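You operate a simulated robot arm through the tools that you are given. There is no shell and no other tool.

Carry out the task below with a simulated two-armed robot. There is one attempt and no reset: what you move stays moved.

TASK
On the top of the bin lid, fold the blue cloth in half and then in half again.

The check looks at the end state, three seconds after you hand in, the way a careful person would. Anything else that was tipped, shoved, dropped, spilled or broken makes it a failure. A push-on lid holds only when it is set on centred and level and pressed home; a screw cap is set on level and turned clockwise until tight. Flat cloth is picked up by pressing the open fingertips on it (5 to 10 N) and closing them slowly along it; thin cloth reads only 2 to 8 mm in the jaws.

THE ROBOT
Two 7-joint arms with two-finger parallel grippers on one trunk, on a base that moves. Base frame: it is fixed to the floor where the robot stands at the start and does not move with it; the origin is under the middle of the robot, x ahead of it, y to its left, z up. Units: m, degrees, N and s.
The left shoulder is at the start at [0.08, 0.131, 0.947], the right one opposite. With the tool pointing down near the work surface each hand reaches from about 0.34 to 0.84 m from the robot's upright axis, wherever it stands, measured 20 degrees to its own side. Places, roughly: blue cloth [1.5, -2.75, 1]; top of the bin lid [1.6, -2.7, 1]. Payload 1.57 kg a hand.
The TCP of each hand is the grasp point between the finger pads, 0.03 m short of the fingertips. In the tool frame z runs along the fingers and y along their closing line. The gripper opens to 0.11 m. The fingers are 0.024 m wide and 0.012 m thick; the gripper's body (0.048 by 0.112 m) begins 0.078 m behind the TCP.
Orientation is told as [roll, pitch, yaw] about the base's x, y, z axes, in that order, counted from this pose: with the fingers straight down and closing along the base's y, the tool's x points along the base's -x, its y along +y and its z along -z.

THE INTERFACE
- The arms move only by the tool arm_command. It takes "left_moves", "right_moves" or both (then of equal length, played together; a hand with none holds still); each is a list of rows, each a list of 7 numbers: the shift along the tool's x, y, z in m, then the turn, a rotation vector about the tool's x, y, z in degrees, then the closure in counts, from 0 (fully open) to 255 (shut). In form: [[tx, ty, tz, ax, ay, az, gripper], ...]. A call has 1 to 20 rows; each row is the pose to reach, as a shift and turn from the pose commanded when the call began, along the tool's axes at that moment. Each row takes 0.2 s and may step no farther than 0.05 m and 8.6 degrees from the row before; otherwise, or with a gripper value out of range, the whole call is refused. A pose out of reach is approached as far as the arm can. The call stops where the force on the tool passes 40 N (or 10 N more than at its start, if that is more) or the arm is blocked; 0.2 s more then pass. Each finger travels about 0.108 m/s and halts on what it meets, pressing with about 24 N; the grip force reading is that of the motor and also rises with nothing between the fingers. The clock runs only during rows and for 0.2 s after the last one: add rows that repeat a pose to give the fingers time. The reply holds the time, the measured pose of the TCP, the force on the tool along the base axes, the opening and the grip force, in the units named above and with some noise, with the torque about the TCP (base axes, N m) and any sound that the robot's microphone picked up, and new pictures: "views" is both (left out), scene, wrist or none (wrist: the cameras of the hands that moved).
- Cameras (640 x 400 px; columns grow to the right, rows downward): "scene" is now at [-0.047, 0.0151, 1.4412]; the picture's right is [0.15, -0.99, 0.00], its down [-0.35, -0.05, -0.94] and it looks along [0.92, 0.14, -0.35] (base axes); focal length 296 px, centre (320, 200). "left" rides on the left gripper at [0.07, -0.016, -0.141] in its tool frame; the picture's right is [0.23, 0.97, 0.00], its down [-0.86, 0.20, -0.48] and it looks along [-0.47, 0.11, 0.88] (tool axes); focal length 222 px, centre (320, 200). "right" rides on the right gripper at [0.07, 0.016, -0.141] in its tool frame; the picture's right is [-0.23, 0.97, 0.00], its down [-0.86, -0.20, -0.48] and it looks along [-0.47, -0.11, 0.88] (tool axes); focal length 222 px, centre (320, 200). There is no depth. A picture from a camera that has moved, and an enlarged one, comes with that camera's place and axes in the base frame and with its lens.
- roll_base(legs): drives the robot by 1 to 6 legs, each [ahead, left, turn to the left] in m, m and degrees, along the robot's own axes; the way and the turn of a leg run together, so that a leg with both is an arc; at most 1.5 m and 180 degrees a leg. The arms and the cameras ride along, it lands a little off, and it stops where it bumps. It gives what a move gives, and a new picture of the scene camera.
- pan_tilt(pan, tilt): turns the head with the scene camera to pan (to the left, within 109 degrees either way) and tilt (down, from -29 to 69), counted from straight ahead of the robot. It gives what a move gives, and a new picture of the scene camera.
- enlarge(camera, box): a new picture of the part [left, top, right, bottom] of that camera's present view, enlarged. The clock stands still meanwhile.
- finish_job(): hands the job in; it is judged then, once.

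Places have to be worked out from the pictures, the camera data and where the tool is seen. Open the grippers and draw the arms clear of the work before you hand the job in, unless the task says otherwise.

The tools are called by a JSON object that holds its "api" and its "payload". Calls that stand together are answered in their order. arm_command: Moves the arms, as the interface text tells. Its arguments: {"type":"object","properties":{"left_moves":{"type":"array","items":{"type":"array","items":{"type":"number"}}},"right_moves":{"type":"array","items":{"type":"array","items":{"type":"number"}}},"views":{"type":"string","enum":["both","scene","wrist","none"]}},"required":[]} The other tools are called the same way: roll_base (legs) drives the base; pan_tilt (pan, tilt) turns the head that bears the scene camera; enlarge (camera, box) takes an enlarged picture of a part of a camera's view; finish_job () hands the job in.

At the start:

```text
time: 0.0
left_tcp_pos: [0.5321, 0.2219, 1.2092]
left_tool_rot: [0.0, 0.0, 0.0]
left_contact_force: [-0.2, 0.3, -0.2]
left_wrist_torque: [0.01, 0.0, 0.01]
left_opening: 0.11
left_finger_force: 0.1
right_tcp_pos: [0.5556, -0.2033, 1.2139]
right_tool_rot: [0.0, 0.0, 0.0]
right_contact_force: [0.2, -0.1, -0.6]
right_wrist_torque: [0.01, 0.02, -0.05]
right_opening: 0.1099
right_finger_force: 0.1
robot x, y, heading: [-0.0011, 0.0023, 0.1]
head pan, tilt (commanded): [8.7, 20.6]
```

scene: 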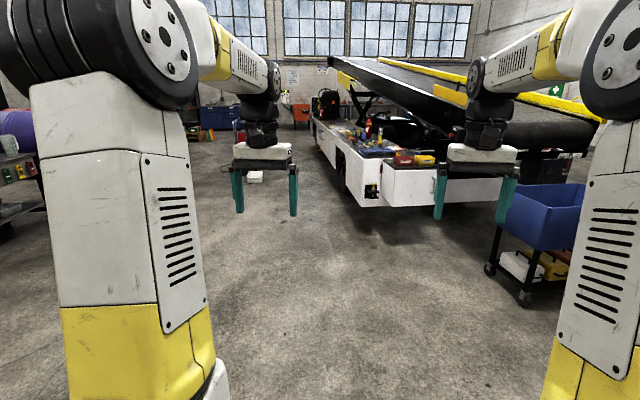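
right: 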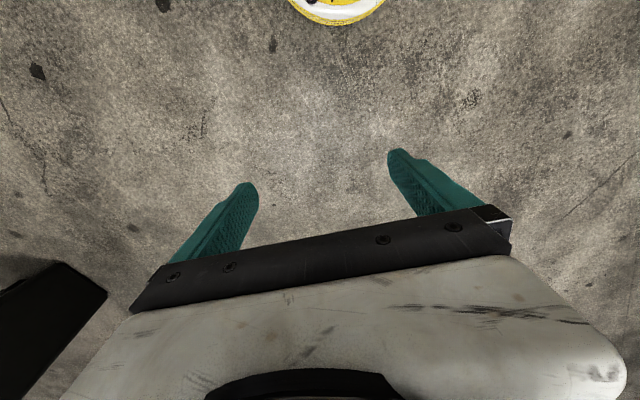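
left: 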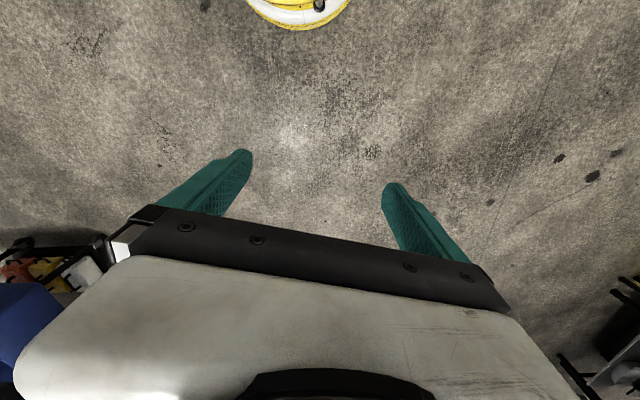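

The scene camera looks ahead, while the cloth should be about 61° to the right at roughly [1.5, -2.75]. I turn the head that way to see the route and the bin.

{"api": "pan_tilt", "payload": {"pan": -61, "tilt": 15}}

```text
time: 1.4
left_tcp_pos: [0.5322, 0.2216, 1.2093]
left_tool_rot: [0.0, 0.0, 0.1]
left_contact_force: [0.0, -0.4, 1.0]
left_wrist_torque: [-0.02, 0.01, 0.01]
left_opening: 0.1101
left_finger_force: 0.2
right_tcp_pos: [0.5545, -0.2032, 1.2145]
right_tool_rot: [0.0, 0.1, 0.1]
right_contact_force: [-0.2, 0.3, 0.2]
right_wrist_torque: [0.02, -0.03, 0.01]
right_opening: 0.1102
right_finger_force: 0.1
robot x, y, heading: [-0.0008, -0.002, -0.2]
head pan, tilt (commanded): [-61.0, 15.0]
camera scene: at [-0.0936, -0.0808, 1.4504], right [-0.87, -0.49, 0.0], down [-0.13, 0.23, -0.97], along [0.47, -0.84, -0.26], focal length 296 px, centre (320, 200)
```

scene: 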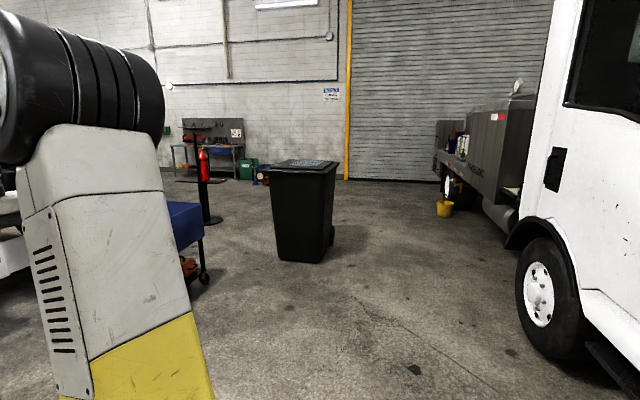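

{"api": "enlarge", "payload": {"camera": "scene", "box": [240, 140, 370, 270]}}

```text
3.08 times, centred on (305, 205) of scene
camera zoom: at [-0.0936, -0.0808, 1.4504], right [-0.87, -0.49, 0.0], down [-0.13, 0.23, -0.97], along [0.47, -0.84, -0.26], focal length 911 px, centre (366, 185)
```

zoom: 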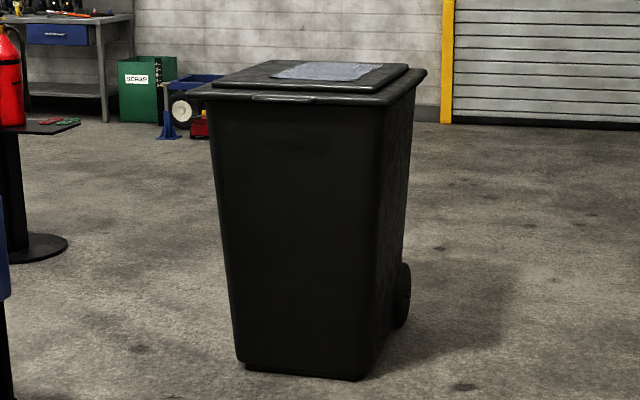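

The bin stands clear, with its front facing me. The cloth appears near [1.6, -2.8] at z≈1.0, and the front normal points roughly along (-0.35, 0.94). I turn right and drive to a standoff, then look again.

{"api": "roll_base", "payload": {"legs": [[0, 0, -58], [1.4, 0, 0]]}}

{"api": "pan_tilt", "payload": {"pan": -8, "tilt": 22}}

```text
time: 10.9
left_tcp_pos: [1.2644, -1.4663, 1.2102]
left_tool_rot: [-0.1, 0.0, -55.3]
left_contact_force: [-0.6, 0.2, -0.2]
left_wrist_torque: [0.01, 0.0, 0.04]
left_opening: 0.1101
left_finger_force: 0.1
right_tcp_pos: [0.9282, -1.7283, 1.2146]
right_tool_rot: [0.0, 0.0, -55.2]
right_contact_force: [0.0, -0.7, 0.5]
right_wrist_torque: [0.0, 0.0, 0.02]
right_opening: 0.1101
right_finger_force: 0.0
robot x, y, heading: [0.7791, -1.1531, -55.2]
head pan, tilt (commanded): [-61.0, 15.0]
camera scene: at [0.6586, -1.1242, 1.4504], right [-0.9, 0.44, 0.0], down [0.11, 0.23, -0.97], along [-0.43, -0.87, -0.26], focal length 296 px, centre (320, 200)
```

scene: 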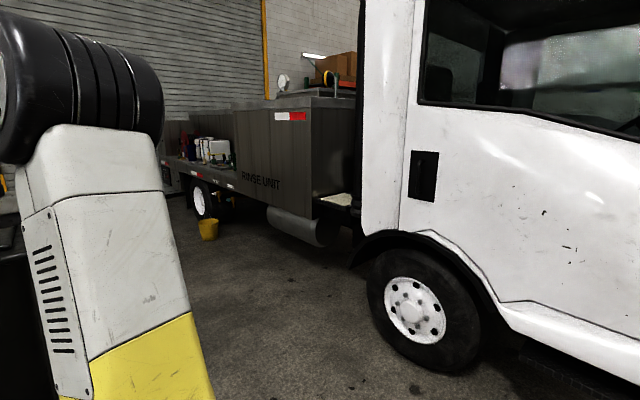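

```text
time: 12.1
left_tcp_pos: [1.2642, -1.4665, 1.2088]
left_tool_rot: [0.0, 0.0, -55.2]
left_contact_force: [-0.2, 0.8, 0.1]
left_wrist_torque: [-0.02, -0.01, 0.0]
left_opening: 0.1101
left_finger_force: 0.1
right_tcp_pos: [0.9271, -1.7274, 1.215]
right_tool_rot: [0.0, -0.1, -55.2]
right_contact_force: [0.5, 0.8, -1.0]
right_wrist_torque: [0.03, 0.0, -0.02]
right_opening: 0.1099
right_finger_force: 0.1
robot x, y, heading: [0.7795, -1.1577, -55.2]
head pan, tilt (commanded): [-8.0, 22.0]
camera scene: at [0.7416, -1.1234, 1.439], right [-0.89, -0.45, 0.0], down [-0.17, 0.33, -0.93], along [0.42, -0.83, -0.37], focal length 296 px, centre (320, 200)
```

scene: 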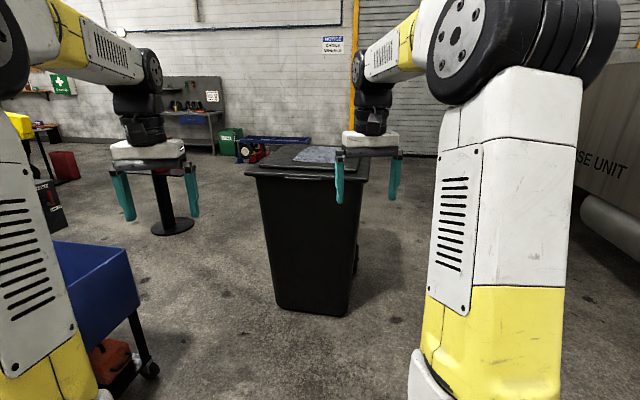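

{"api": "enlarge", "payload": {"camera": "scene", "box": [230, 130, 390, 230]}}

```text
4.00 times, centred on (310, 180) of scene
camera zoom: at [0.7416, -1.1234, 1.439], right [-0.89, -0.45, 0.0], down [-0.17, 0.33, -0.93], along [0.42, -0.83, -0.37], focal length 1185 px, centre (360, 280)
```

zoom: 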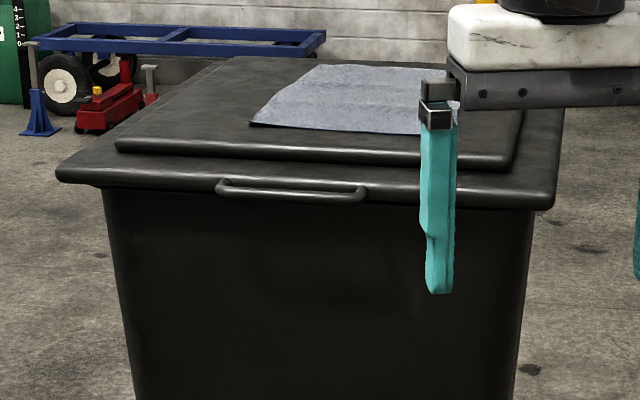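

The bin's lid edge runs along (-0.97, -0.25), and its front edge is about 0.25 m ahead of the cloth, so from the front the far half would be out of reach. The cloth lies close to the bin's right (-x) side and there is about 1.6 m of free floor before the truck. I'll drive round to that side and face the bin across the cloth.

{"api": "roll_base", "payload": {"legs": [[0, 0, -45], [1.45, 0, 0], [0.35, 0, 0]]}}

{"api": "pan_tilt", "payload": {"pan": 80, "tilt": 25}}

```text
time: 23.3
left_tcp_pos: [0.544, -3.506, 1.2095]
left_tool_rot: [0.0, 0.0, -101.5]
left_contact_force: [-0.6, -1.0, -0.1]
left_wrist_torque: [0.0, 0.01, -0.02]
left_opening: 0.1098
left_finger_force: 0.1
right_tcp_pos: [0.1222, -3.4428, 1.2144]
right_tool_rot: [0.0, 0.1, -101.5]
right_contact_force: [0.0, -0.1, -0.4]
right_wrist_torque: [0.0, -0.01, -0.02]
right_opening: 0.1102
right_finger_force: 0.0
robot x, y, heading: [0.4291, -2.9423, -101.6]
head pan, tilt (commanded): [-8.0, 22.0]
camera scene: at [0.4303, -2.8896, 1.439], right [-0.94, 0.33, 0.0], down [0.13, 0.35, -0.93], along [-0.31, -0.87, -0.37], focal length 296 px, centre (320, 200)
```

scene: 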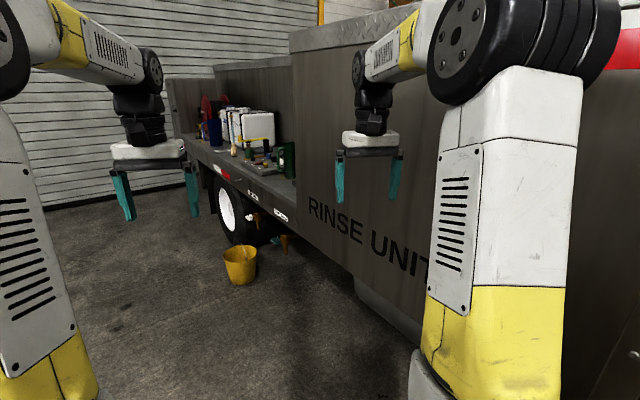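

```text
time: 24.9
left_tcp_pos: [0.5448, -3.5062, 1.2086]
left_tool_rot: [0.0, 0.0, -101.5]
left_contact_force: [-0.8, -0.3, -0.1]
left_wrist_torque: [0.02, 0.0, -0.02]
left_opening: 0.11
left_finger_force: 0.1
right_tcp_pos: [0.1218, -3.4425, 1.2152]
right_tool_rot: [0.0, 0.0, -101.4]
right_contact_force: [0.7, -0.1, 0.0]
right_wrist_torque: [0.01, -0.01, 0.02]
right_opening: 0.1101
right_finger_force: 0.1
robot x, y, heading: [0.4312, -2.9386, -101.5]
head pan, tilt (commanded): [80.0, 25.0]
camera scene: at [0.547, -2.8361, 1.4342], right [-0.37, -0.93, 0.0], down [-0.39, 0.16, -0.91], along [0.84, -0.33, -0.42], focal length 296 px, centre (320, 200)
```

scene: 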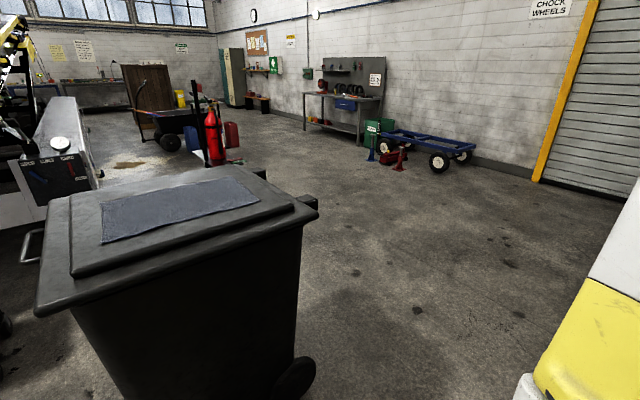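

The cloth is now plainly visible on the lid's raised panel. I enlarge it to measure the corners.

{"api": "enlarge", "payload": {"camera": "scene", "box": [30, 150, 330, 330]}}

```text
2.13 times, centred on (180, 240) of scene
camera zoom: at [0.547, -2.8361, 1.4342], right [-0.37, -0.93, 0.0], down [-0.39, 0.16, -0.91], along [0.84, -0.33, -0.42], focal length 632 px, centre (619, 115)
```

zoom: 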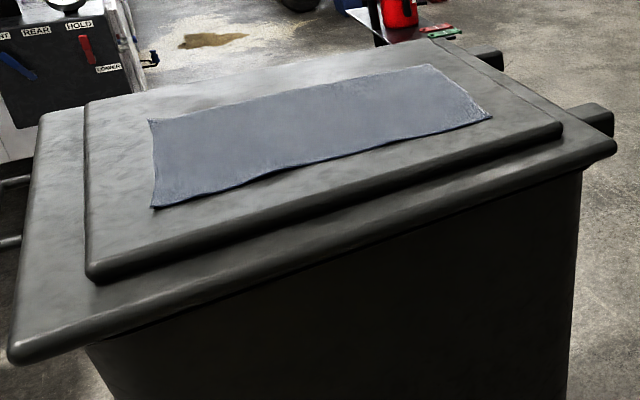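

At z≈1.0 the cloth's corners come out at about (1.37,-2.54), (1.67,-2.47), (1.76,-2.92) and (1.49,-2.98). That is about 0.30 × 0.46 m, with its long side along the bin's side edge at heading -76°. I turn to face +14° and creep toward the lid.

{"api": "roll_base", "payload": {"legs": [[0, 0, 115.6], [0.25, -0.07, 0]]}}

{"api": "pan_tilt", "payload": {"pan": 0, "tilt": 40}}

```text
time: 31.7
left_tcp_pos: [1.1605, -2.6023, 1.2105]
left_tool_rot: [0.0, 0.0, 13.9]
left_contact_force: [-0.6, -0.3, 0.0]
left_wrist_torque: [0.01, 0.01, 0.0]
left_opening: 0.1102
left_finger_force: 0.2
right_tcp_pos: [1.2843, -3.0106, 1.2148]
right_tool_rot: [0.1, 0.0, 13.9]
right_contact_force: [0.2, -0.9, -0.3]
right_wrist_torque: [0.01, -0.02, -0.03]
right_opening: 0.1101
right_finger_force: 0.0
robot x, y, heading: [0.7, -2.945, 14.1]
head pan, tilt (commanded): [80.0, 25.0]
camera scene: at [0.5569, -2.8856, 1.4342], right [1.0, 0.07, 0.0], down [0.03, -0.42, -0.91], along [-0.06, 0.9, -0.42], focal length 296 px, centre (320, 200)
```

scene: 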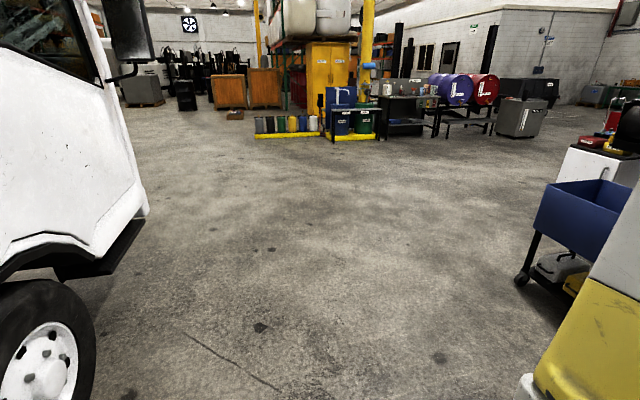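

```text
time: 33.2
left_tcp_pos: [1.1619, -2.6015, 1.2098]
left_tool_rot: [0.0, 0.1, 13.7]
left_contact_force: [-0.4, -0.3, -0.4]
left_wrist_torque: [-0.01, 0.02, -0.01]
left_opening: 0.1102
left_finger_force: 0.0
right_tcp_pos: [1.285, -3.0102, 1.2145]
right_tool_rot: [0.0, 0.0, 13.9]
right_contact_force: [0.1, -1.5, 0.0]
right_wrist_torque: [0.0, 0.02, 0.03]
right_opening: 0.1101
right_finger_force: 0.0
robot x, y, heading: [0.6981, -2.9454, 13.9]
head pan, tilt (commanded): [0.0, 40.0]
camera scene: at [0.6458, -2.9571, 1.4109], right [0.24, -0.97, 0.0], down [-0.62, -0.15, -0.77], along [0.74, 0.18, -0.64], focal length 296 px, centre (320, 200)
```

scene: 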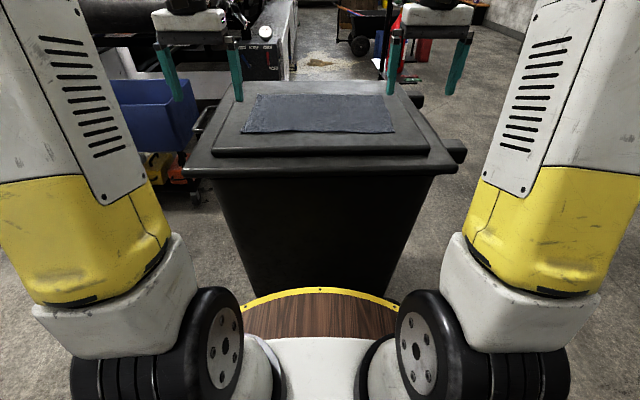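

Combining the views puts the panel top near z≈1.025 and the cloth at about 0.28 × 0.43 m, centred near (1.51, -2.74). I am facing it squarely with the lid edge about 0.55 m ahead, so I creep forward 0.2 m to bring all of it into reach.

{"api": "roll_base", "payload": {"legs": [[0.2, 0, 0]]}}

{"api": "pan_tilt", "payload": {"pan": 0, "tilt": 38}}

```text
time: 34.8
left_tcp_pos: [1.3543, -2.5525, 1.2104]
left_tool_rot: [-0.1, 0.0, 14.0]
left_contact_force: [0.0, 0.6, -0.2]
left_wrist_torque: [-0.01, 0.0, 0.02]
left_opening: 0.1099
left_finger_force: 0.2
right_tcp_pos: [1.4811, -2.9605, 1.2139]
right_tool_rot: [0.0, 0.0, 13.9]
right_contact_force: [-0.4, 0.7, -0.1]
right_wrist_torque: [0.0, 0.0, -0.04]
right_opening: 0.11
right_finger_force: 0.0
robot x, y, heading: [0.8933, -2.8941, 13.9]
head pan, tilt (commanded): [0.0, 40.0]
camera scene: at [0.84, -2.9092, 1.4109], right [0.24, -0.97, 0.0], down [-0.62, -0.16, -0.77], along [0.74, 0.18, -0.64], focal length 296 px, centre (320, 200)
```

scene: 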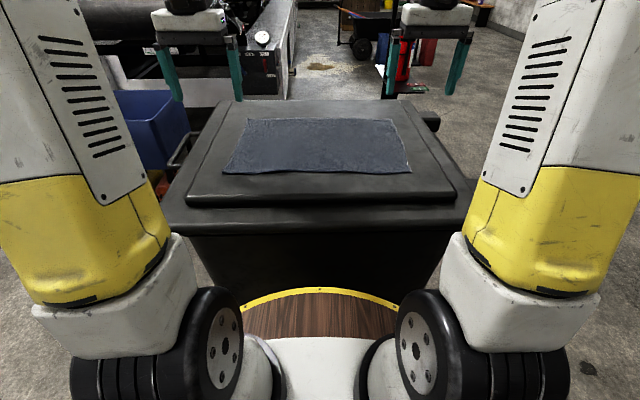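

```text
time: 35.4
left_tcp_pos: [1.3548, -2.5522, 1.21]
left_tool_rot: [0.0, 0.0, 14.0]
left_contact_force: [-0.8, 0.0, -0.2]
left_wrist_torque: [0.0, 0.02, 0.01]
left_opening: 0.11
left_finger_force: 0.1
right_tcp_pos: [1.4793, -2.9602, 1.2137]
right_tool_rot: [0.0, 0.0, 13.9]
right_contact_force: [-0.2, -0.2, 0.4]
right_wrist_torque: [0.03, -0.01, -0.02]
right_opening: 0.1099
right_finger_force: 0.0
robot x, y, heading: [0.8927, -2.8915, 14.1]
head pan, tilt (commanded): [0.0, 38.0]
camera scene: at [0.8414, -2.9089, 1.4138], right [0.24, -0.97, 0.0], down [-0.6, -0.15, -0.79], along [0.76, 0.19, -0.62], focal length 296 px, centre (320, 200)
```

scene: 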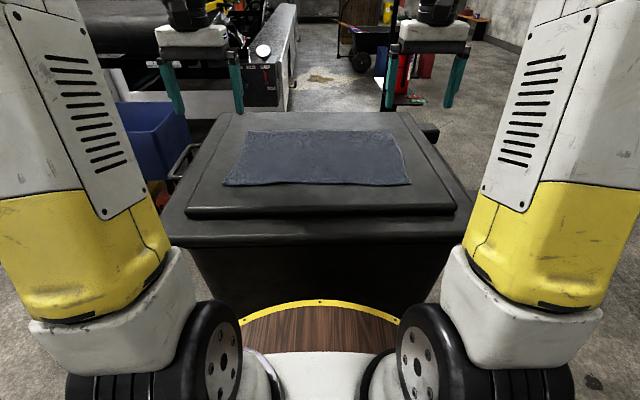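

The robot is squared up. In the robot frame the cloth spans about 0.50–0.785 m ahead and ±0.215 m sideways, with the lid edge safely clear of the base. I'll fold the far edge toward me, so I first bring both hands high over the far corners with the fingers partly closed to about 4 cm.

{"api": "arm_command", "payload": {"left_moves": [[-0.04, -0.0055, 0.01, 0, 0, 0, 27], [-0.08, -0.011, 0.02, 0, 0, 0, 54], [-0.12, -0.0165, 0.03, 0, 0, 0, 81], [-0.16, -0.022, 0.04, 0, 0, 0, 108], [-0.2, -0.0275, 0.05, 0, 0, 0, 135], [-0.235, -0.033, 0.06, 0, 0, 0, 162], [-0.235, -0.033, 0.06, 0, 0, 0, 162]], "right_moves": [[-0.036, 0.0038, 0.01, 0, 0, 0, 27], [-0.072, 0.0076, 0.02, 0, 0, 0, 54], [-0.108, 0.0114, 0.03, 0, 0, 0, 81], [-0.144, 0.0152, 0.04, 0, 0, 0, 108], [-0.18, 0.019, 0.05, 0, 0, 0, 135], [-0.213, 0.023, 0.06, 0, 0, 0, 162], [-0.213, 0.023, 0.06, 0, 0, 0, 162]], "views": "both"}}

```text
time: 37.0
left_tcp_pos: [1.5842, -2.5284, 1.1508]
left_tool_rot: [0.0, 0.1, 14.1]
left_contact_force: [0.0, -0.3, 1.3]
left_wrist_torque: [0.02, -0.04, 0.03]
left_opening: 0.04
left_finger_force: 0.1
left hand out of reach, approached as far as the arm can: row 6, 7
right_tcp_pos: [1.6718, -2.8883, 1.1511]
right_tool_rot: [0.0, -0.1, 14.0]
right_contact_force: [-0.1, 0.2, 0.1]
right_wrist_torque: [0.02, -0.01, -0.01]
right_opening: 0.0401
right_finger_force: 0.1
right hand out of reach, approached as far as the arm can: row 6, 7
robot x, y, heading: [0.8901, -2.8947, 13.9]
head pan, tilt (commanded): [0.0, 38.0]
camera scene: at [0.8411, -2.9089, 1.4138], right [0.24, -0.97, 0.0], down [-0.6, -0.15, -0.79], along [0.76, 0.19, -0.62], focal length 296 px, centre (320, 200)
camera right: at [1.6004, -2.8896, 1.2919], right [-0.02, 1.0, 0.0], down [0.88, 0.01, 0.48], along [0.48, 0.01, -0.88], focal length 222 px, centre (320, 200)
camera left: at [1.5203, -2.5616, 1.2914], right [-0.46, 0.89, 0.0], down [0.78, 0.4, 0.48], along [0.42, 0.22, -0.88], focal length 222 px, centre (320, 200)
```

scene: 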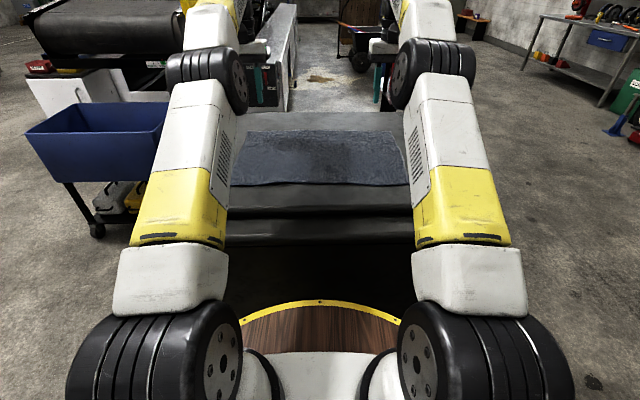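
right: 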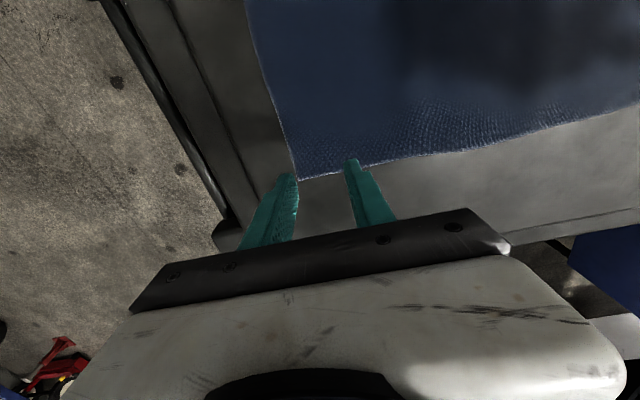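
left: 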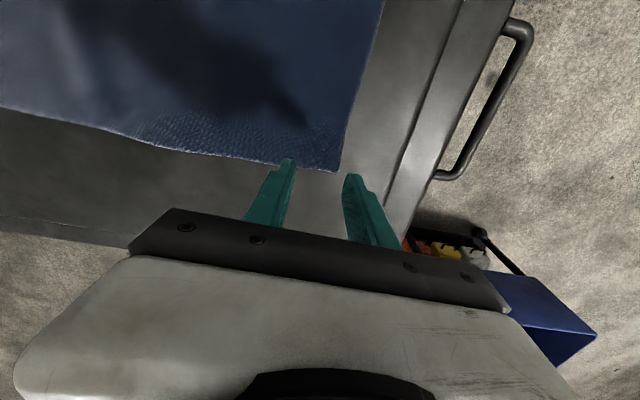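

Both hands sit over the far corners with fingertips at z≈1.12. From the wrist cameras the far edge is still 3–4 cm beyond the TCPs, and both arms are at their reach limit. The lid edge is about 10 cm clear of the base disc, so I creep forward 3.5 cm with the fingers still well above the lid.

{"api": "roll_base", "payload": {"legs": [[0.035, 0, 0]]}}

```text
time: 37.9
left_tcp_pos: [1.6181, -2.5189, 1.1499]
left_tool_rot: [0.1, 0.0, 14.0]
left_contact_force: [-0.3, 0.0, -0.1]
left_wrist_torque: [0.02, -0.01, -0.04]
left_opening: 0.0402
left_finger_force: 0.0
right_tcp_pos: [1.7059, -2.8791, 1.1514]
right_tool_rot: [0.0, 0.0, 14.0]
right_contact_force: [0.4, -0.2, 0.9]
right_wrist_torque: [0.01, 0.0, 0.05]
right_opening: 0.0401
right_finger_force: 0.1
robot x, y, heading: [0.9276, -2.8883, 14.2]
head pan, tilt (commanded): [0.0, 38.0]
camera scene: at [0.8757, -2.9003, 1.4138], right [0.24, -0.97, 0.0], down [-0.6, -0.15, -0.79], along [0.76, 0.19, -0.62], focal length 296 px, centre (320, 200)
```

scene: 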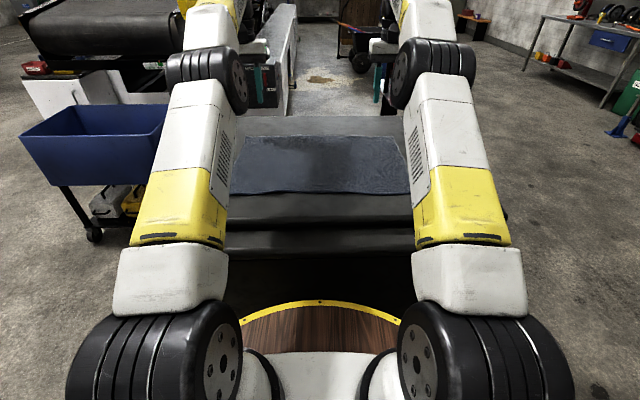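

Base moved 3.5 cm without contact. Now I lower both hands by 7 cm toward the cloth and look with the wrist cameras.

{"api": "arm_command", "payload": {"left_moves": [[0, 0, 0.035, 0, 0, 0, 162], [0, 0, 0.07, 0, 0, 0, 162]], "right_moves": [[0, 0, 0.035, 0, 0, 0, 162], [0, 0, 0.07, 0, 0, 0, 162]], "views": "wrist"}}

```text
time: 38.5
left_tcp_pos: [1.617, -2.5204, 1.0789]
left_tool_rot: [0.0, -0.1, 14.0]
left_contact_force: [-0.2, 0.0, -0.2]
left_wrist_torque: [0.0, 0.02, 0.0]
left_opening: 0.0402
left_finger_force: 0.1
right_tcp_pos: [1.7072, -2.8811, 1.079]
right_tool_rot: [0.0, 0.1, 14.0]
right_contact_force: [0.8, 0.7, 0.7]
right_wrist_torque: [-0.01, -0.01, 0.04]
right_opening: 0.0401
right_finger_force: 0.1
robot x, y, heading: [0.9262, -2.8891, 14.3]
head pan, tilt (commanded): [0.0, 38.0]
camera right: at [1.636, -2.8822, 1.2205], right [-0.01, 1.0, 0.0], down [0.88, 0.01, 0.48], along [0.48, 0.01, -0.88], focal length 222 px, centre (320, 200)
camera left: at [1.5537, -2.5532, 1.2199], right [-0.46, 0.89, 0.0], down [0.78, 0.4, 0.48], along [0.43, 0.22, -0.88], focal length 222 px, centre (320, 200)
```

right: 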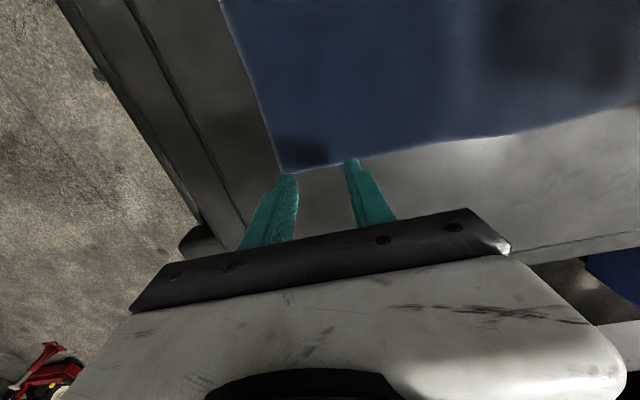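
left: 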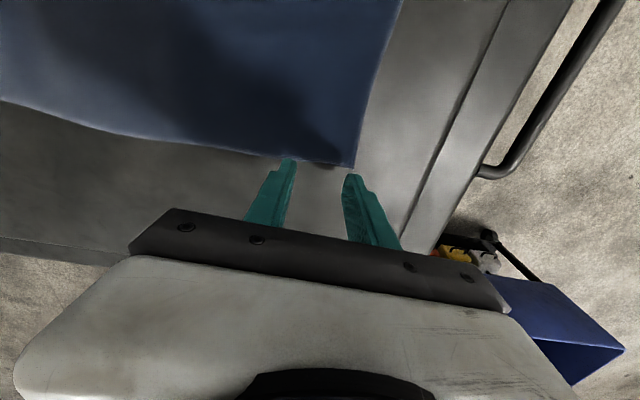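

At this height the right TCP sits right over the far edge and the left about 6 mm past it, with the corners about 3.5 cm outboard. I pull the hands back 1.4 and 2 cm so all the fingers land on the cloth, and descend to just above it.

{"api": "arm_command", "payload": {"left_moves": [[0.01, -0.002, 0.0, 0, 0, 0, 162], [0.02, -0.004, 0.0, 0, 0, 0, 162], [0.02, -0.004, 0.008, 0, 0, 0, 162], [0.02, -0.004, 0.014, 0, 0, 0, 162], [0.02, -0.004, 0.018, 0, 0, 0, 162]], "right_moves": [[0.007, 0, 0.0, 0, 0, 0, 162], [0.014, 0, 0.0, 0, 0, 0, 162], [0.014, 0, 0.008, 0, 0, 0, 162], [0.014, 0, 0.014, 0, 0, 0, 162], [0.014, 0, 0.018, 0, 0, 0, 162]], "views": "wrist"}}

```text
time: 39.7
left_tcp_pos: [1.5998, -2.5288, 1.0611]
left_tool_rot: [0.0, 0.1, 14.1]
left_contact_force: [-0.3, 0.6, 0.6]
left_wrist_torque: [0.01, 0.01, 0.03]
left_opening: 0.0399
left_finger_force: 0.2
right_tcp_pos: [1.6923, -2.8844, 1.0615]
right_tool_rot: [0.0, -0.1, 14.1]
right_contact_force: [-0.7, 0.8, 0.0]
right_wrist_torque: [0.01, 0.0, 0.0]
right_opening: 0.0401
right_finger_force: 0.1
robot x, y, heading: [0.928, -2.8877, 14.1]
head pan, tilt (commanded): [0.0, 38.0]
camera right: at [1.6214, -2.8849, 1.2031], right [-0.01, 1.0, 0.0], down [0.88, 0.01, 0.48], along [0.48, 0.01, -0.88], focal length 222 px, centre (320, 200)
camera left: at [1.5362, -2.5623, 1.2031], right [-0.46, 0.89, 0.0], down [0.78, 0.4, 0.48], along [0.43, 0.22, -0.88], focal length 222 px, centre (320, 200)
```

right: 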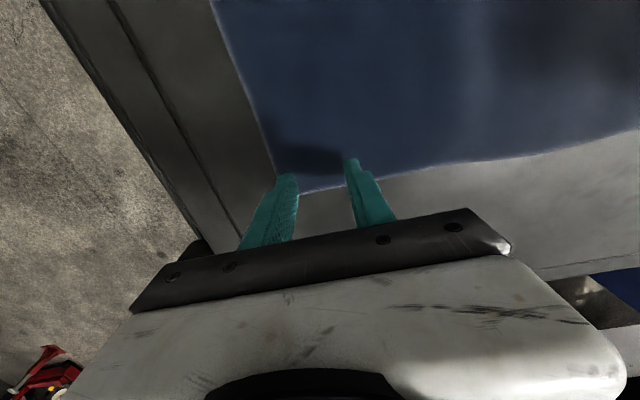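
left: 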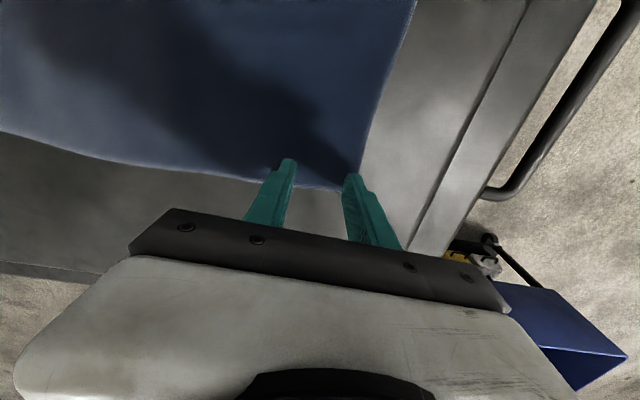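

The fingertips are about 5 mm above the cloth and just inside the edges, with the outer fingers right on the side hems. I shift each hand 7 mm inward and descend further in small steps, watching the force.

{"api": "arm_command", "payload": {"left_moves": [[0, -0.007, 0, 0, 0, 0, 162], [0, -0.007, 0.002, 0, 0, 0, 162], [0, -0.007, 0.004, 0, 0, 0, 162], [0, -0.007, 0.006, 0, 0, 0, 162], [0, -0.007, 0.006, 0, 0, 0, 162]], "right_moves": [[0, 0.007, 0, 0, 0, 0, 162], [0, 0.007, 0.002, 0, 0, 0, 162], [0, 0.007, 0.004, 0, 0, 0, 162], [0, 0.007, 0.006, 0, 0, 0, 162], [0, 0.007, 0.006, 0, 0, 0, 162]], "views": "wrist"}}

```text
time: 40.9
left_tcp_pos: [1.6025, -2.5349, 1.0559]
left_tool_rot: [0.0, 0.0, 13.9]
left_contact_force: [0.2, 0.1, 0.1]
left_wrist_torque: [0.01, 0.0, -0.01]
left_opening: 0.0404
left_finger_force: 0.0
right_tcp_pos: [1.6909, -2.8768, 1.0582]
right_tool_rot: [0.0, 0.1, 14.0]
right_contact_force: [0.1, -0.4, 0.3]
right_wrist_torque: [-0.03, 0.0, -0.01]
right_opening: 0.0403
right_finger_force: 0.1
robot x, y, heading: [0.9243, -2.8871, 14.2]
head pan, tilt (commanded): [0.0, 38.0]
camera right: at [1.6195, -2.8781, 1.1977], right [-0.01, 1.0, 0.0], down [0.88, 0.01, 0.48], along [0.48, 0.01, -0.88], focal length 222 px, centre (320, 200)
camera left: at [1.538, -2.5685, 1.1973], right [-0.46, 0.89, 0.0], down [0.78, 0.4, 0.48], along [0.43, 0.22, -0.88], focal length 222 px, centre (320, 200)
```

right: 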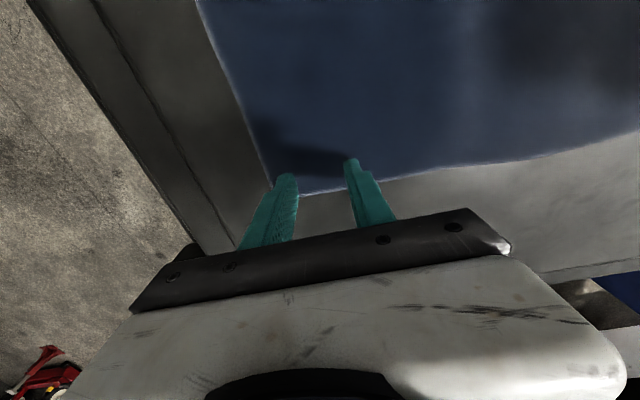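
left: 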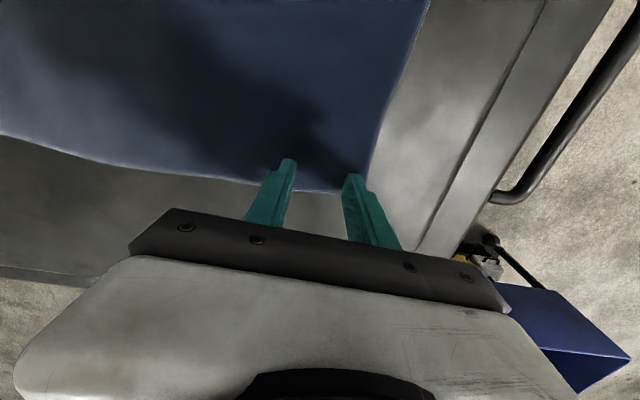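

No contact yet at fingertip z≈1.026. I continue down in 1.5 mm steps.

{"api": "arm_command", "payload": {"left_moves": [[0, 0, 0.0015, 0, 0, 0, 162], [0, 0, 0.003, 0, 0, 0, 162], [0, 0, 0.0045, 0, 0, 0, 162], [0, 0, 0.0045, 0, 0, 0, 162]], "right_moves": [[0, 0, 0.0015, 0, 0, 0, 162], [0, 0, 0.003, 0, 0, 0, 162], [0, 0, 0.0045, 0, 0, 0, 162], [0, 0, 0.0045, 0, 0, 0, 162]], "views": "none"}}

```text
time: 41.9
left_tcp_pos: [1.6021, -2.5356, 1.0516]
left_tool_rot: [0.0, 0.0, 14.0]
left_contact_force: [0.4, 0.7, 0.1]
left_wrist_torque: [0.07, -0.01, 0.01]
left_opening: 0.0401
left_finger_force: 0.2
right_tcp_pos: [1.6915, -2.8765, 1.052]
right_tool_rot: [0.1, 0.0, 14.0]
right_contact_force: [0.0, -0.6, -0.4]
right_wrist_torque: [0.03, 0.01, -0.01]
right_opening: 0.0402
right_finger_force: 0.0
robot x, y, heading: [0.9257, -2.8901, 14.2]
head pan, tilt (commanded): [0.0, 38.0]
```

Still no contact at fingertip z≈1.021. I go on in small steps.

{"api": "arm_command", "payload": {"left_moves": [[0, 0, 0.0015, 0, 0, 0, 162], [0, 0, 0.003, 0, 0, 0, 162], [0, 0, 0.0045, 0, 0, 0, 162], [0, 0, 0.0045, 0, 0, 0, 162]], "right_moves": [[0, 0, 0.0015, 0, 0, 0, 162], [0, 0, 0.003, 0, 0, 0, 162], [0, 0, 0.0045, 0, 0, 0, 162], [0, 0, 0.0045, 0, 0, 0, 162]], "views": "wrist"}}

```text
time: 43.0
left_tcp_pos: [1.6025, -2.5355, 1.0505]
left_tool_rot: [0.0, -0.5, 14.0]
left_contact_force: [0.5, -0.4, 5.8]
left_wrist_torque: [0.14, 0.06, -0.05]
left_opening: 0.0399
left_finger_force: 0.1
right_tcp_pos: [1.691, -2.8761, 1.0488]
right_tool_rot: [0.0, 0.0, 13.9]
right_contact_force: [-0.5, -1.0, 1.2]
right_wrist_torque: [0.02, -0.02, 0.03]
right_opening: 0.0401
right_finger_force: 0.0
robot x, y, heading: [0.9241, -2.8904, 13.8]
head pan, tilt (commanded): [0.0, 38.0]
stopped in row 4 (left hand): the force on the tool passed its limit at 41 N (the readings are from after the stop); the commanded pose is now the measured one
camera right: at [1.6202, -2.8771, 1.1892], right [-0.01, 1.0, 0.0], down [0.88, 0.01, 0.48], along [0.48, 0.01, -0.88], focal length 222 px, centre (320, 200)
camera left: at [1.5382, -2.5684, 1.1916], right [-0.46, 0.89, 0.0], down [0.78, 0.4, 0.48], along [0.43, 0.22, -0.87], focal length 222 px, centre (320, 200)
```

right: 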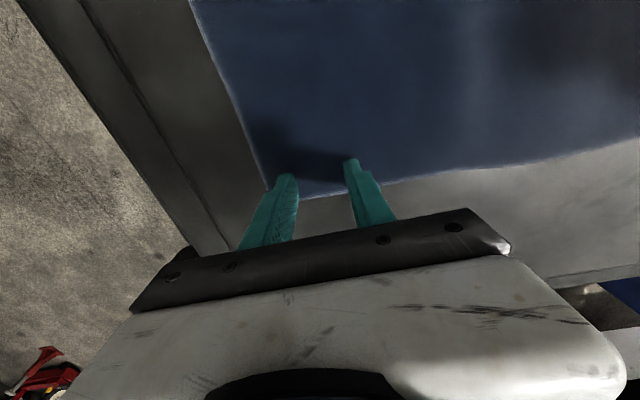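
left: 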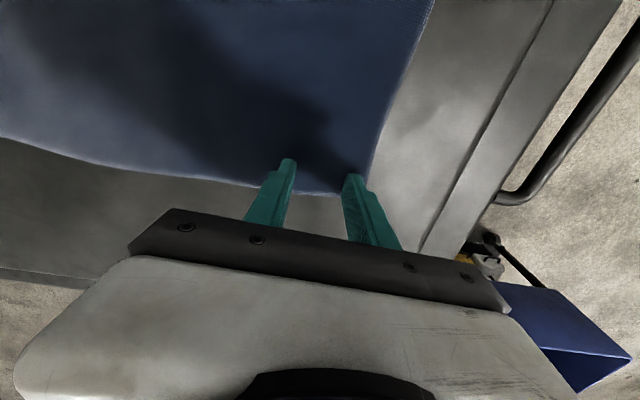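

Left is now pressing at about 6 N with its TCP at z≈1.050, so the cloth surface is at about 1.020. Right is just touching at 1 N, so I lower only the right hand by tenths of a millimetre.

{"api": "arm_command", "payload": {"right_moves": [[0, 0, 0.0003, 0, 0, 0, 162], [0, 0, 0.0006, 0, 0, 0, 162], [0, 0, 0.0006, 0, 0, 0, 162]], "views": "none"}}

```text
time: 43.8
left_tcp_pos: [1.603, -2.5349, 1.0499]
left_tool_rot: [0.0, -0.3, 14.0]
left_contact_force: [2.8, 0.2, 15.1]
left_wrist_torque: [0.34, 0.07, -0.05]
left_opening: 0.04
left_finger_force: 0.1
right_tcp_pos: [1.6918, -2.876, 1.0471]
right_tool_rot: [0.0, 0.0, 13.9]
right_contact_force: [-1.0, 0.4, 3.9]
right_wrist_torque: [0.08, 0.04, -0.01]
right_opening: 0.0402
right_finger_force: 0.0
robot x, y, heading: [0.927, -2.89, 13.9]
head pan, tilt (commanded): [0.0, 38.0]
```

Left settled at 15 N, a bit high, and right at 4 N. I ease the left up 0.5 mm and the right down 0.3 mm to bring both into 5–10 N.

{"api": "arm_command", "payload": {"left_moves": [[0, 0, -0.0003, 0, 0, 0, 162], [0, 0, -0.0006, 0, 0, 0, 162], [0, 0, -0.0006, 0, 0, 0, 162]], "right_moves": [[0, 0, 0.0002, 0, 0, 0, 162], [0, 0, 0.0003, 0, 0, 0, 162], [0, 0, 0.0003, 0, 0, 0, 162]], "views": "none"}}

```text
time: 44.6
left_tcp_pos: [1.6022, -2.5357, 1.0508]
left_tool_rot: [0.0, -0.3, 14.1]
left_contact_force: [3.2, 1.4, 12.7]
left_wrist_torque: [0.29, 0.1, -0.06]
left_opening: 0.0404
left_finger_force: 0.0
right_tcp_pos: [1.6923, -2.8759, 1.0483]
right_tool_rot: [0.0, 0.0, 14.0]
right_contact_force: [0.4, -1.0, 8.9]
right_wrist_torque: [0.16, 0.05, 0.0]
right_opening: 0.0396
right_finger_force: 0.0
robot x, y, heading: [0.9252, -2.8897, 14.0]
head pan, tilt (commanded): [0.0, 38.0]
```

Right is at 9 N. I ease the left up 0.8 mm and close both grippers slowly along the cloth.

{"api": "arm_command", "payload": {"left_moves": [[0, 0, -0.0008, 0, 0, 0, 162], [0, 0, -0.0008, 0, 0, 0, 168], [0, 0, -0.0008, 0, 0, 0, 174], [0, 0, -0.0008, 0, 0, 0, 180], [0, 0, -0.0008, 0, 0, 0, 186], [0, 0, -0.0008, 0, 0, 0, 192], [0, 0, -0.0008, 0, 0, 0, 198], [0, 0, -0.0008, 0, 0, 0, 204], [0, 0, -0.0008, 0, 0, 0, 210], [0, 0, -0.0008, 0, 0, 0, 216], [0, 0, -0.0008, 0, 0, 0, 222], [0, 0, -0.0008, 0, 0, 0, 228], [0, 0, -0.0008, 0, 0, 0, 234], [0, 0, -0.0008, 0, 0, 0, 240], [0, 0, -0.0008, 0, 0, 0, 246], [0, 0, -0.0008, 0, 0, 0, 255], [0, 0, -0.0008, 0, 0, 0, 255], [0, 0, -0.0008, 0, 0, 0, 255]], "right_moves": [[0, 0, 0, 0, 0, 0, 162], [0, 0, 0, 0, 0, 0, 168], [0, 0, 0, 0, 0, 0, 174], [0, 0, 0, 0, 0, 0, 180], [0, 0, 0, 0, 0, 0, 186], [0, 0, 0, 0, 0, 0, 192], [0, 0, 0, 0, 0, 0, 198], [0, 0, 0, 0, 0, 0, 204], [0, 0, 0, 0, 0, 0, 210], [0, 0, 0, 0, 0, 0, 216], [0, 0, 0, 0, 0, 0, 222], [0, 0, 0, 0, 0, 0, 228], [0, 0, 0, 0, 0, 0, 234], [0, 0, 0, 0, 0, 0, 240], [0, 0, 0, 0, 0, 0, 246], [0, 0, 0, 0, 0, 0, 255], [0, 0, 0, 0, 0, 0, 255], [0, 0, 0, 0, 0, 0, 255]], "views": "wrist"}}

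```text
time: 48.4
left_tcp_pos: [1.6012, -2.5352, 1.0514]
left_tool_rot: [-0.1, -0.3, 14.0]
left_contact_force: [0.3, 0.4, 0.7]
left_wrist_torque: [0.02, -0.02, -0.01]
left_opening: 0.0
left_finger_force: 21.0
right_tcp_pos: [1.6918, -2.8745, 1.0479]
right_tool_rot: [0.1, 0.1, 14.0]
right_contact_force: [-0.9, 3.1, 15.9]
right_wrist_torque: [0.14, 0.01, 0.01]
right_opening: 0.0001
right_finger_force: 21.5
robot x, y, heading: [0.928, -2.8899, 14.0]
head pan, tilt (commanded): [0.0, 38.0]
camera right: at [1.6202, -2.8763, 1.1885], right [-0.01, 1.0, 0.0], down [0.88, 0.01, 0.48], along [0.48, 0.01, -0.88], focal length 222 px, centre (320, 200)
camera left: at [1.5376, -2.5683, 1.192], right [-0.46, 0.89, 0.0], down [0.78, 0.4, 0.48], along [0.43, 0.22, -0.88], focal length 222 px, centre (320, 200)
```

right: 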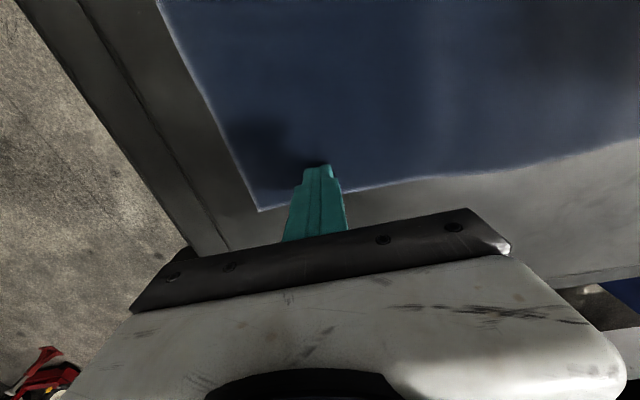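
left: 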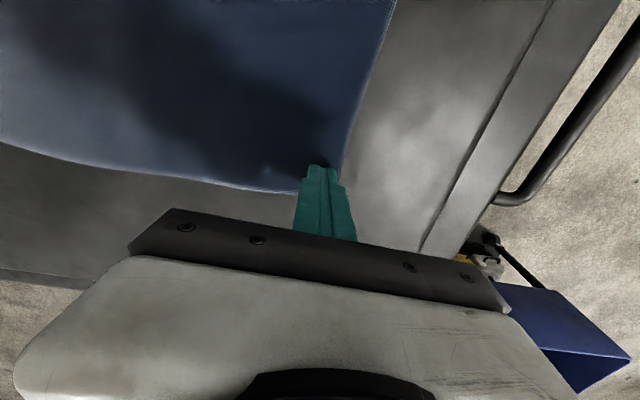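

Both jaws closed to 0 mm, so nothing was caught. The torque shows that only the +y finger of each hand was bearing on the lid, so the other one skidded. I open up and lift a little to see how the cloth lies now.

{"api": "arm_command", "payload": {"left_moves": [[0, 0, -0.02, 0, 0, 0, 255], [0, 0, -0.05, 0, 0, 0, 200], [0, 0, -0.08, 0, 0, 0, 100], [0, 0, -0.08, 0, 0, 0, 60], [0, 0, -0.08, 0, 0, 0, 60]], "right_moves": [[0, 0, -0.02, 0, 0, 0, 255], [0, 0, -0.05, 0, 0, 0, 200], [0, 0, -0.08, 0, 0, 0, 100], [0, 0, -0.08, 0, 0, 0, 60], [0, 0, -0.08, 0, 0, 0, 60]], "views": "both"}}

```text
time: 49.6
left_tcp_pos: [1.6035, -2.5351, 1.1316]
left_tool_rot: [0.0, -0.3, 13.9]
left_contact_force: [0.2, 0.3, 0.4]
left_wrist_torque: [-0.02, 0.02, 0.0]
left_opening: 0.0844
left_finger_force: 0.1
right_tcp_pos: [1.6904, -2.8734, 1.1278]
right_tool_rot: [0.0, 0.1, 14.1]
right_contact_force: [-0.2, -0.3, -0.2]
right_wrist_torque: [-0.03, 0.02, 0.02]
right_opening: 0.0842
right_finger_force: 0.0
robot x, y, heading: [0.9252, -2.8918, 14.0]
head pan, tilt (commanded): [0.0, 38.0]
camera scene: at [0.8758, -2.9003, 1.4139], right [0.24, -0.97, 0.0], down [-0.6, -0.15, -0.79], along [0.76, 0.19, -0.62], focal length 296 px, centre (320, 200)
camera right: at [1.6193, -2.8757, 1.2692], right [-0.01, 1.0, 0.0], down [0.88, 0.01, 0.48], along [0.48, 0.01, -0.88], focal length 222 px, centre (320, 200)
camera left: at [1.5388, -2.5691, 1.272], right [-0.46, 0.89, 0.0], down [0.78, 0.4, 0.48], along [0.43, 0.22, -0.88], focal length 222 px, centre (320, 200)
```

scene: 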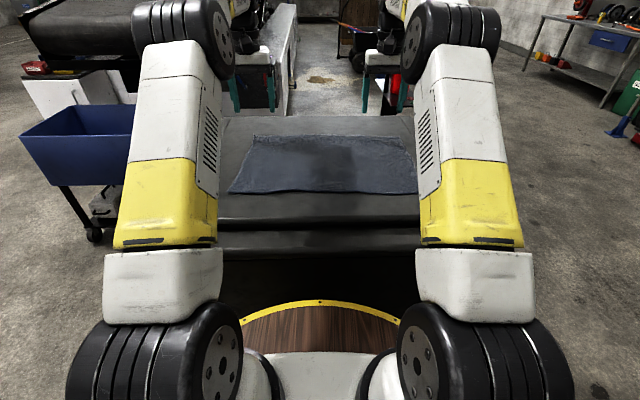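
right: 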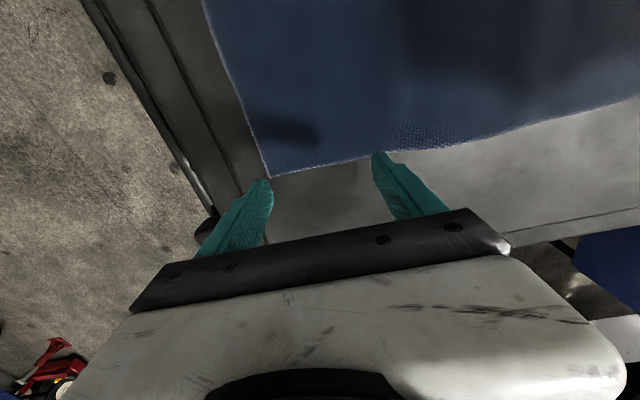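
left: 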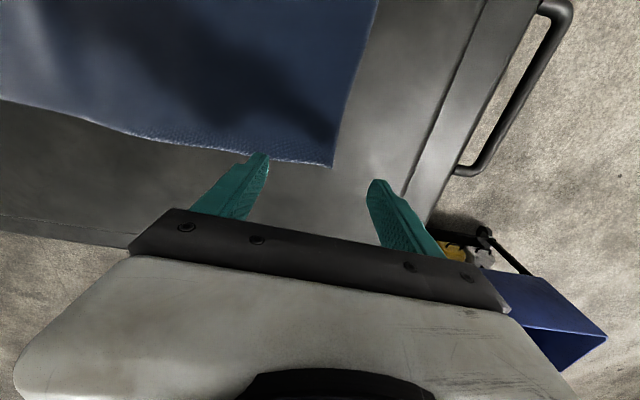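

The cloth is still flat but has slid about 13 mm to my right as one piece. The far corners are now near f=0.767, r=0.235 and f=0.756, l=0.200. The lid is about 0.45° higher on the left, so I roll both tools by -0.45° to match it, open to 5 cm, shift both hands right over the corners, and come down to just above the cloth.

{"api": "arm_command", "payload": {"left_moves": [[0.0015, -0.012, 0.0, 0, 0, 0, 100], [0.003, -0.024, 0.0, -0.45, 0.3, 0, 139], [0.003, -0.024, 0.03, -0.45, 0.3, 0, 139], [0.003, -0.024, 0.06, -0.45, 0.3, 0, 139], [0.003, -0.024, 0.074, -0.45, 0.3, 0, 139], [0.003, -0.024, 0.0775, -0.45, 0.3, 0, 139], [0.003, -0.024, 0.0775, -0.45, 0.3, 0, 139]], "right_moves": [[-0.0025, -0.013, 0.0, 0, 0, 0, 100], [-0.005, -0.026, 0.0, -0.45, 0, 0, 139], [-0.005, -0.026, 0.03, -0.45, 0, 0, 139], [-0.005, -0.026, 0.06, -0.45, 0, 0, 139], [-0.005, -0.026, 0.074, -0.45, 0, 0, 139], [-0.005, -0.026, 0.0755, -0.45, 0, 0, 139], [-0.005, -0.026, 0.0755, -0.45, 0, 0, 139]], "views": "wrist"}}

```text
time: 51.2
left_tcp_pos: [1.6053, -2.5593, 1.0543]
left_tool_rot: [0.5, 0.1, 14.0]
left_contact_force: [0.2, 0.5, -0.1]
left_wrist_torque: [0.0, 0.04, 0.0]
left_opening: 0.05
left_finger_force: 0.0
right_tcp_pos: [1.7046, -2.8985, 1.0518]
right_tool_rot: [0.5, 0.0, 14.1]
right_contact_force: [0.7, 0.0, -0.6]
right_wrist_torque: [0.01, 0.01, -0.02]
right_opening: 0.0504
right_finger_force: 0.1
robot x, y, heading: [0.9243, -2.8894, 14.2]
head pan, tilt (commanded): [0.0, 38.0]
camera right: at [1.6329, -2.9009, 1.193], right [-0.01, 1.0, 0.01], down [0.88, 0.01, 0.48], along [0.48, 0.01, -0.88], focal length 222 px, centre (320, 200)
camera left: at [1.5414, -2.5935, 1.1953], right [-0.46, 0.89, 0.01], down [0.78, 0.4, 0.48], along [0.42, 0.23, -0.88], focal length 222 px, centre (320, 200)
```

right: 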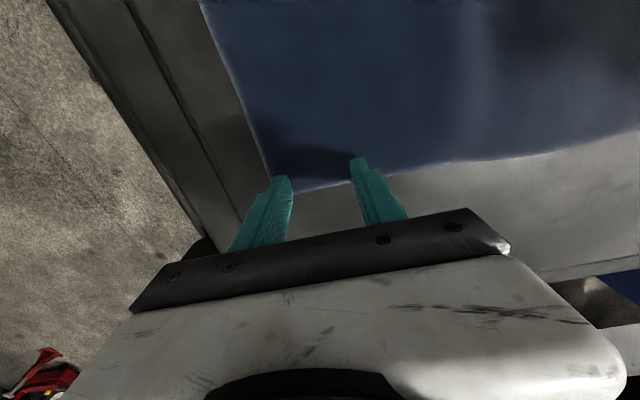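
left: 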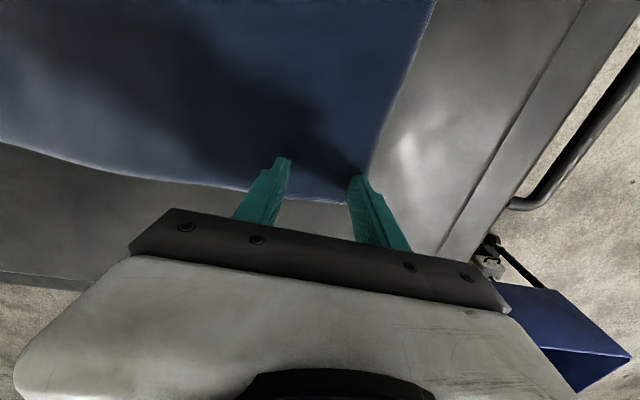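

Positions look good; the left can go 9 mm closer to the edge and the right 2 mm back. I adjust and descend until light contact.

{"api": "arm_command", "payload": {"left_moves": [[-0.009, 0, 0, 0, 0, 0, 139], [-0.009, 0, 0.001, 0, 0, 0, 139], [-0.009, 0, 0.002, 0, 0, 0, 139], [-0.009, 0, 0.003, 0, 0, 0, 139], [-0.009, 0, 0.003, 0, 0, 0, 139]], "right_moves": [[0.002, 0, 0, 0, 0, 0, 139], [0.002, 0, 0.001, 0, 0, 0, 139], [0.002, 0, 0.002, 0, 0, 0, 139], [0.002, 0, 0.003, 0, 0, 0, 139], [0.002, 0, 0.003, 0, 0, 0, 139]], "views": "none"}}

```text
time: 52.4
left_tcp_pos: [1.6129, -2.5566, 1.0509]
left_tool_rot: [0.5, 0.0, 14.0]
left_contact_force: [0.0, 0.3, 2.6]
left_wrist_torque: [-0.02, 0.0, -0.04]
left_opening: 0.0499
left_finger_force: 0.1
right_tcp_pos: [1.7001, -2.9013, 1.0489]
right_tool_rot: [0.6, 0.1, 14.0]
right_contact_force: [0.0, -0.3, 0.7]
right_wrist_torque: [-0.03, 0.02, 0.01]
right_opening: 0.05
right_finger_force: 0.0
robot x, y, heading: [0.9291, -2.8882, 14.0]
head pan, tilt (commanded): [0.0, 38.0]
```

Left just touches at 2.6 N with no side torque now. I step down a fraction more on both, the right a bit further.

{"api": "arm_command", "payload": {"left_moves": [[0, 0, 0.0002, 0, 0, 0, 139], [0, 0, 0.0004, 0, 0, 0, 139], [0, 0, 0.0004, 0, 0, 0, 139]], "right_moves": [[0, 0, 0.0004, 0, 0, 0, 139], [0, 0, 0.0008, 0, 0, 0, 139], [0, 0, 0.0008, 0, 0, 0, 139]], "views": "none"}}

```text
time: 53.2
left_tcp_pos: [1.6146, -2.5561, 1.0509]
left_tool_rot: [0.5, 0.0, 14.0]
left_contact_force: [-0.2, -0.8, 6.1]
left_wrist_torque: [-0.12, -0.04, 0.01]
left_opening: 0.0505
left_finger_force: 0.0
right_tcp_pos: [1.6996, -2.9, 1.0481]
right_tool_rot: [0.4, -0.1, 14.0]
right_contact_force: [0.9, -1.4, 3.1]
right_wrist_torque: [0.0, -0.02, 0.04]
right_opening: 0.0504
right_finger_force: 0.9
robot x, y, heading: [0.9276, -2.8924, 14.0]
head pan, tilt (commanded): [0.0, 38.0]
```

Left torque -0.12 shows a slight over-roll there, and the right is balanced at 3 N. I trim the left roll back +0.15° and press a touch more on both.

{"api": "arm_command", "payload": {"left_moves": [[0, 0, 0.0001, 0.15, 0, 0, 139], [0, 0, 0.0003, 0.15, 0, 0, 139], [0, 0, 0.0003, 0.15, 0, 0, 139]], "right_moves": [[0, 0, 0.0003, 0, 0, 0, 139], [0, 0, 0.0006, 0, 0, 0, 139], [0, 0, 0.0006, 0, 0, 0, 139]], "views": "none"}}

```text
time: 54.0
left_tcp_pos: [1.6139, -2.5569, 1.0504]
left_tool_rot: [0.3, 0.0, 14.0]
left_contact_force: [-0.4, -1.5, 8.6]
left_wrist_torque: [0.02, 0.08, 0.02]
left_opening: 0.0501
left_finger_force: 0.0
right_tcp_pos: [1.7014, -2.8997, 1.0478]
right_tool_rot: [0.5, -0.1, 14.0]
right_contact_force: [-0.1, 0.9, 6.6]
right_wrist_torque: [0.02, 0.0, 0.02]
right_opening: 0.0499
right_finger_force: 0.6
robot x, y, heading: [0.9226, -2.8866, 14.0]
head pan, tilt (commanded): [0.0, 38.0]
```

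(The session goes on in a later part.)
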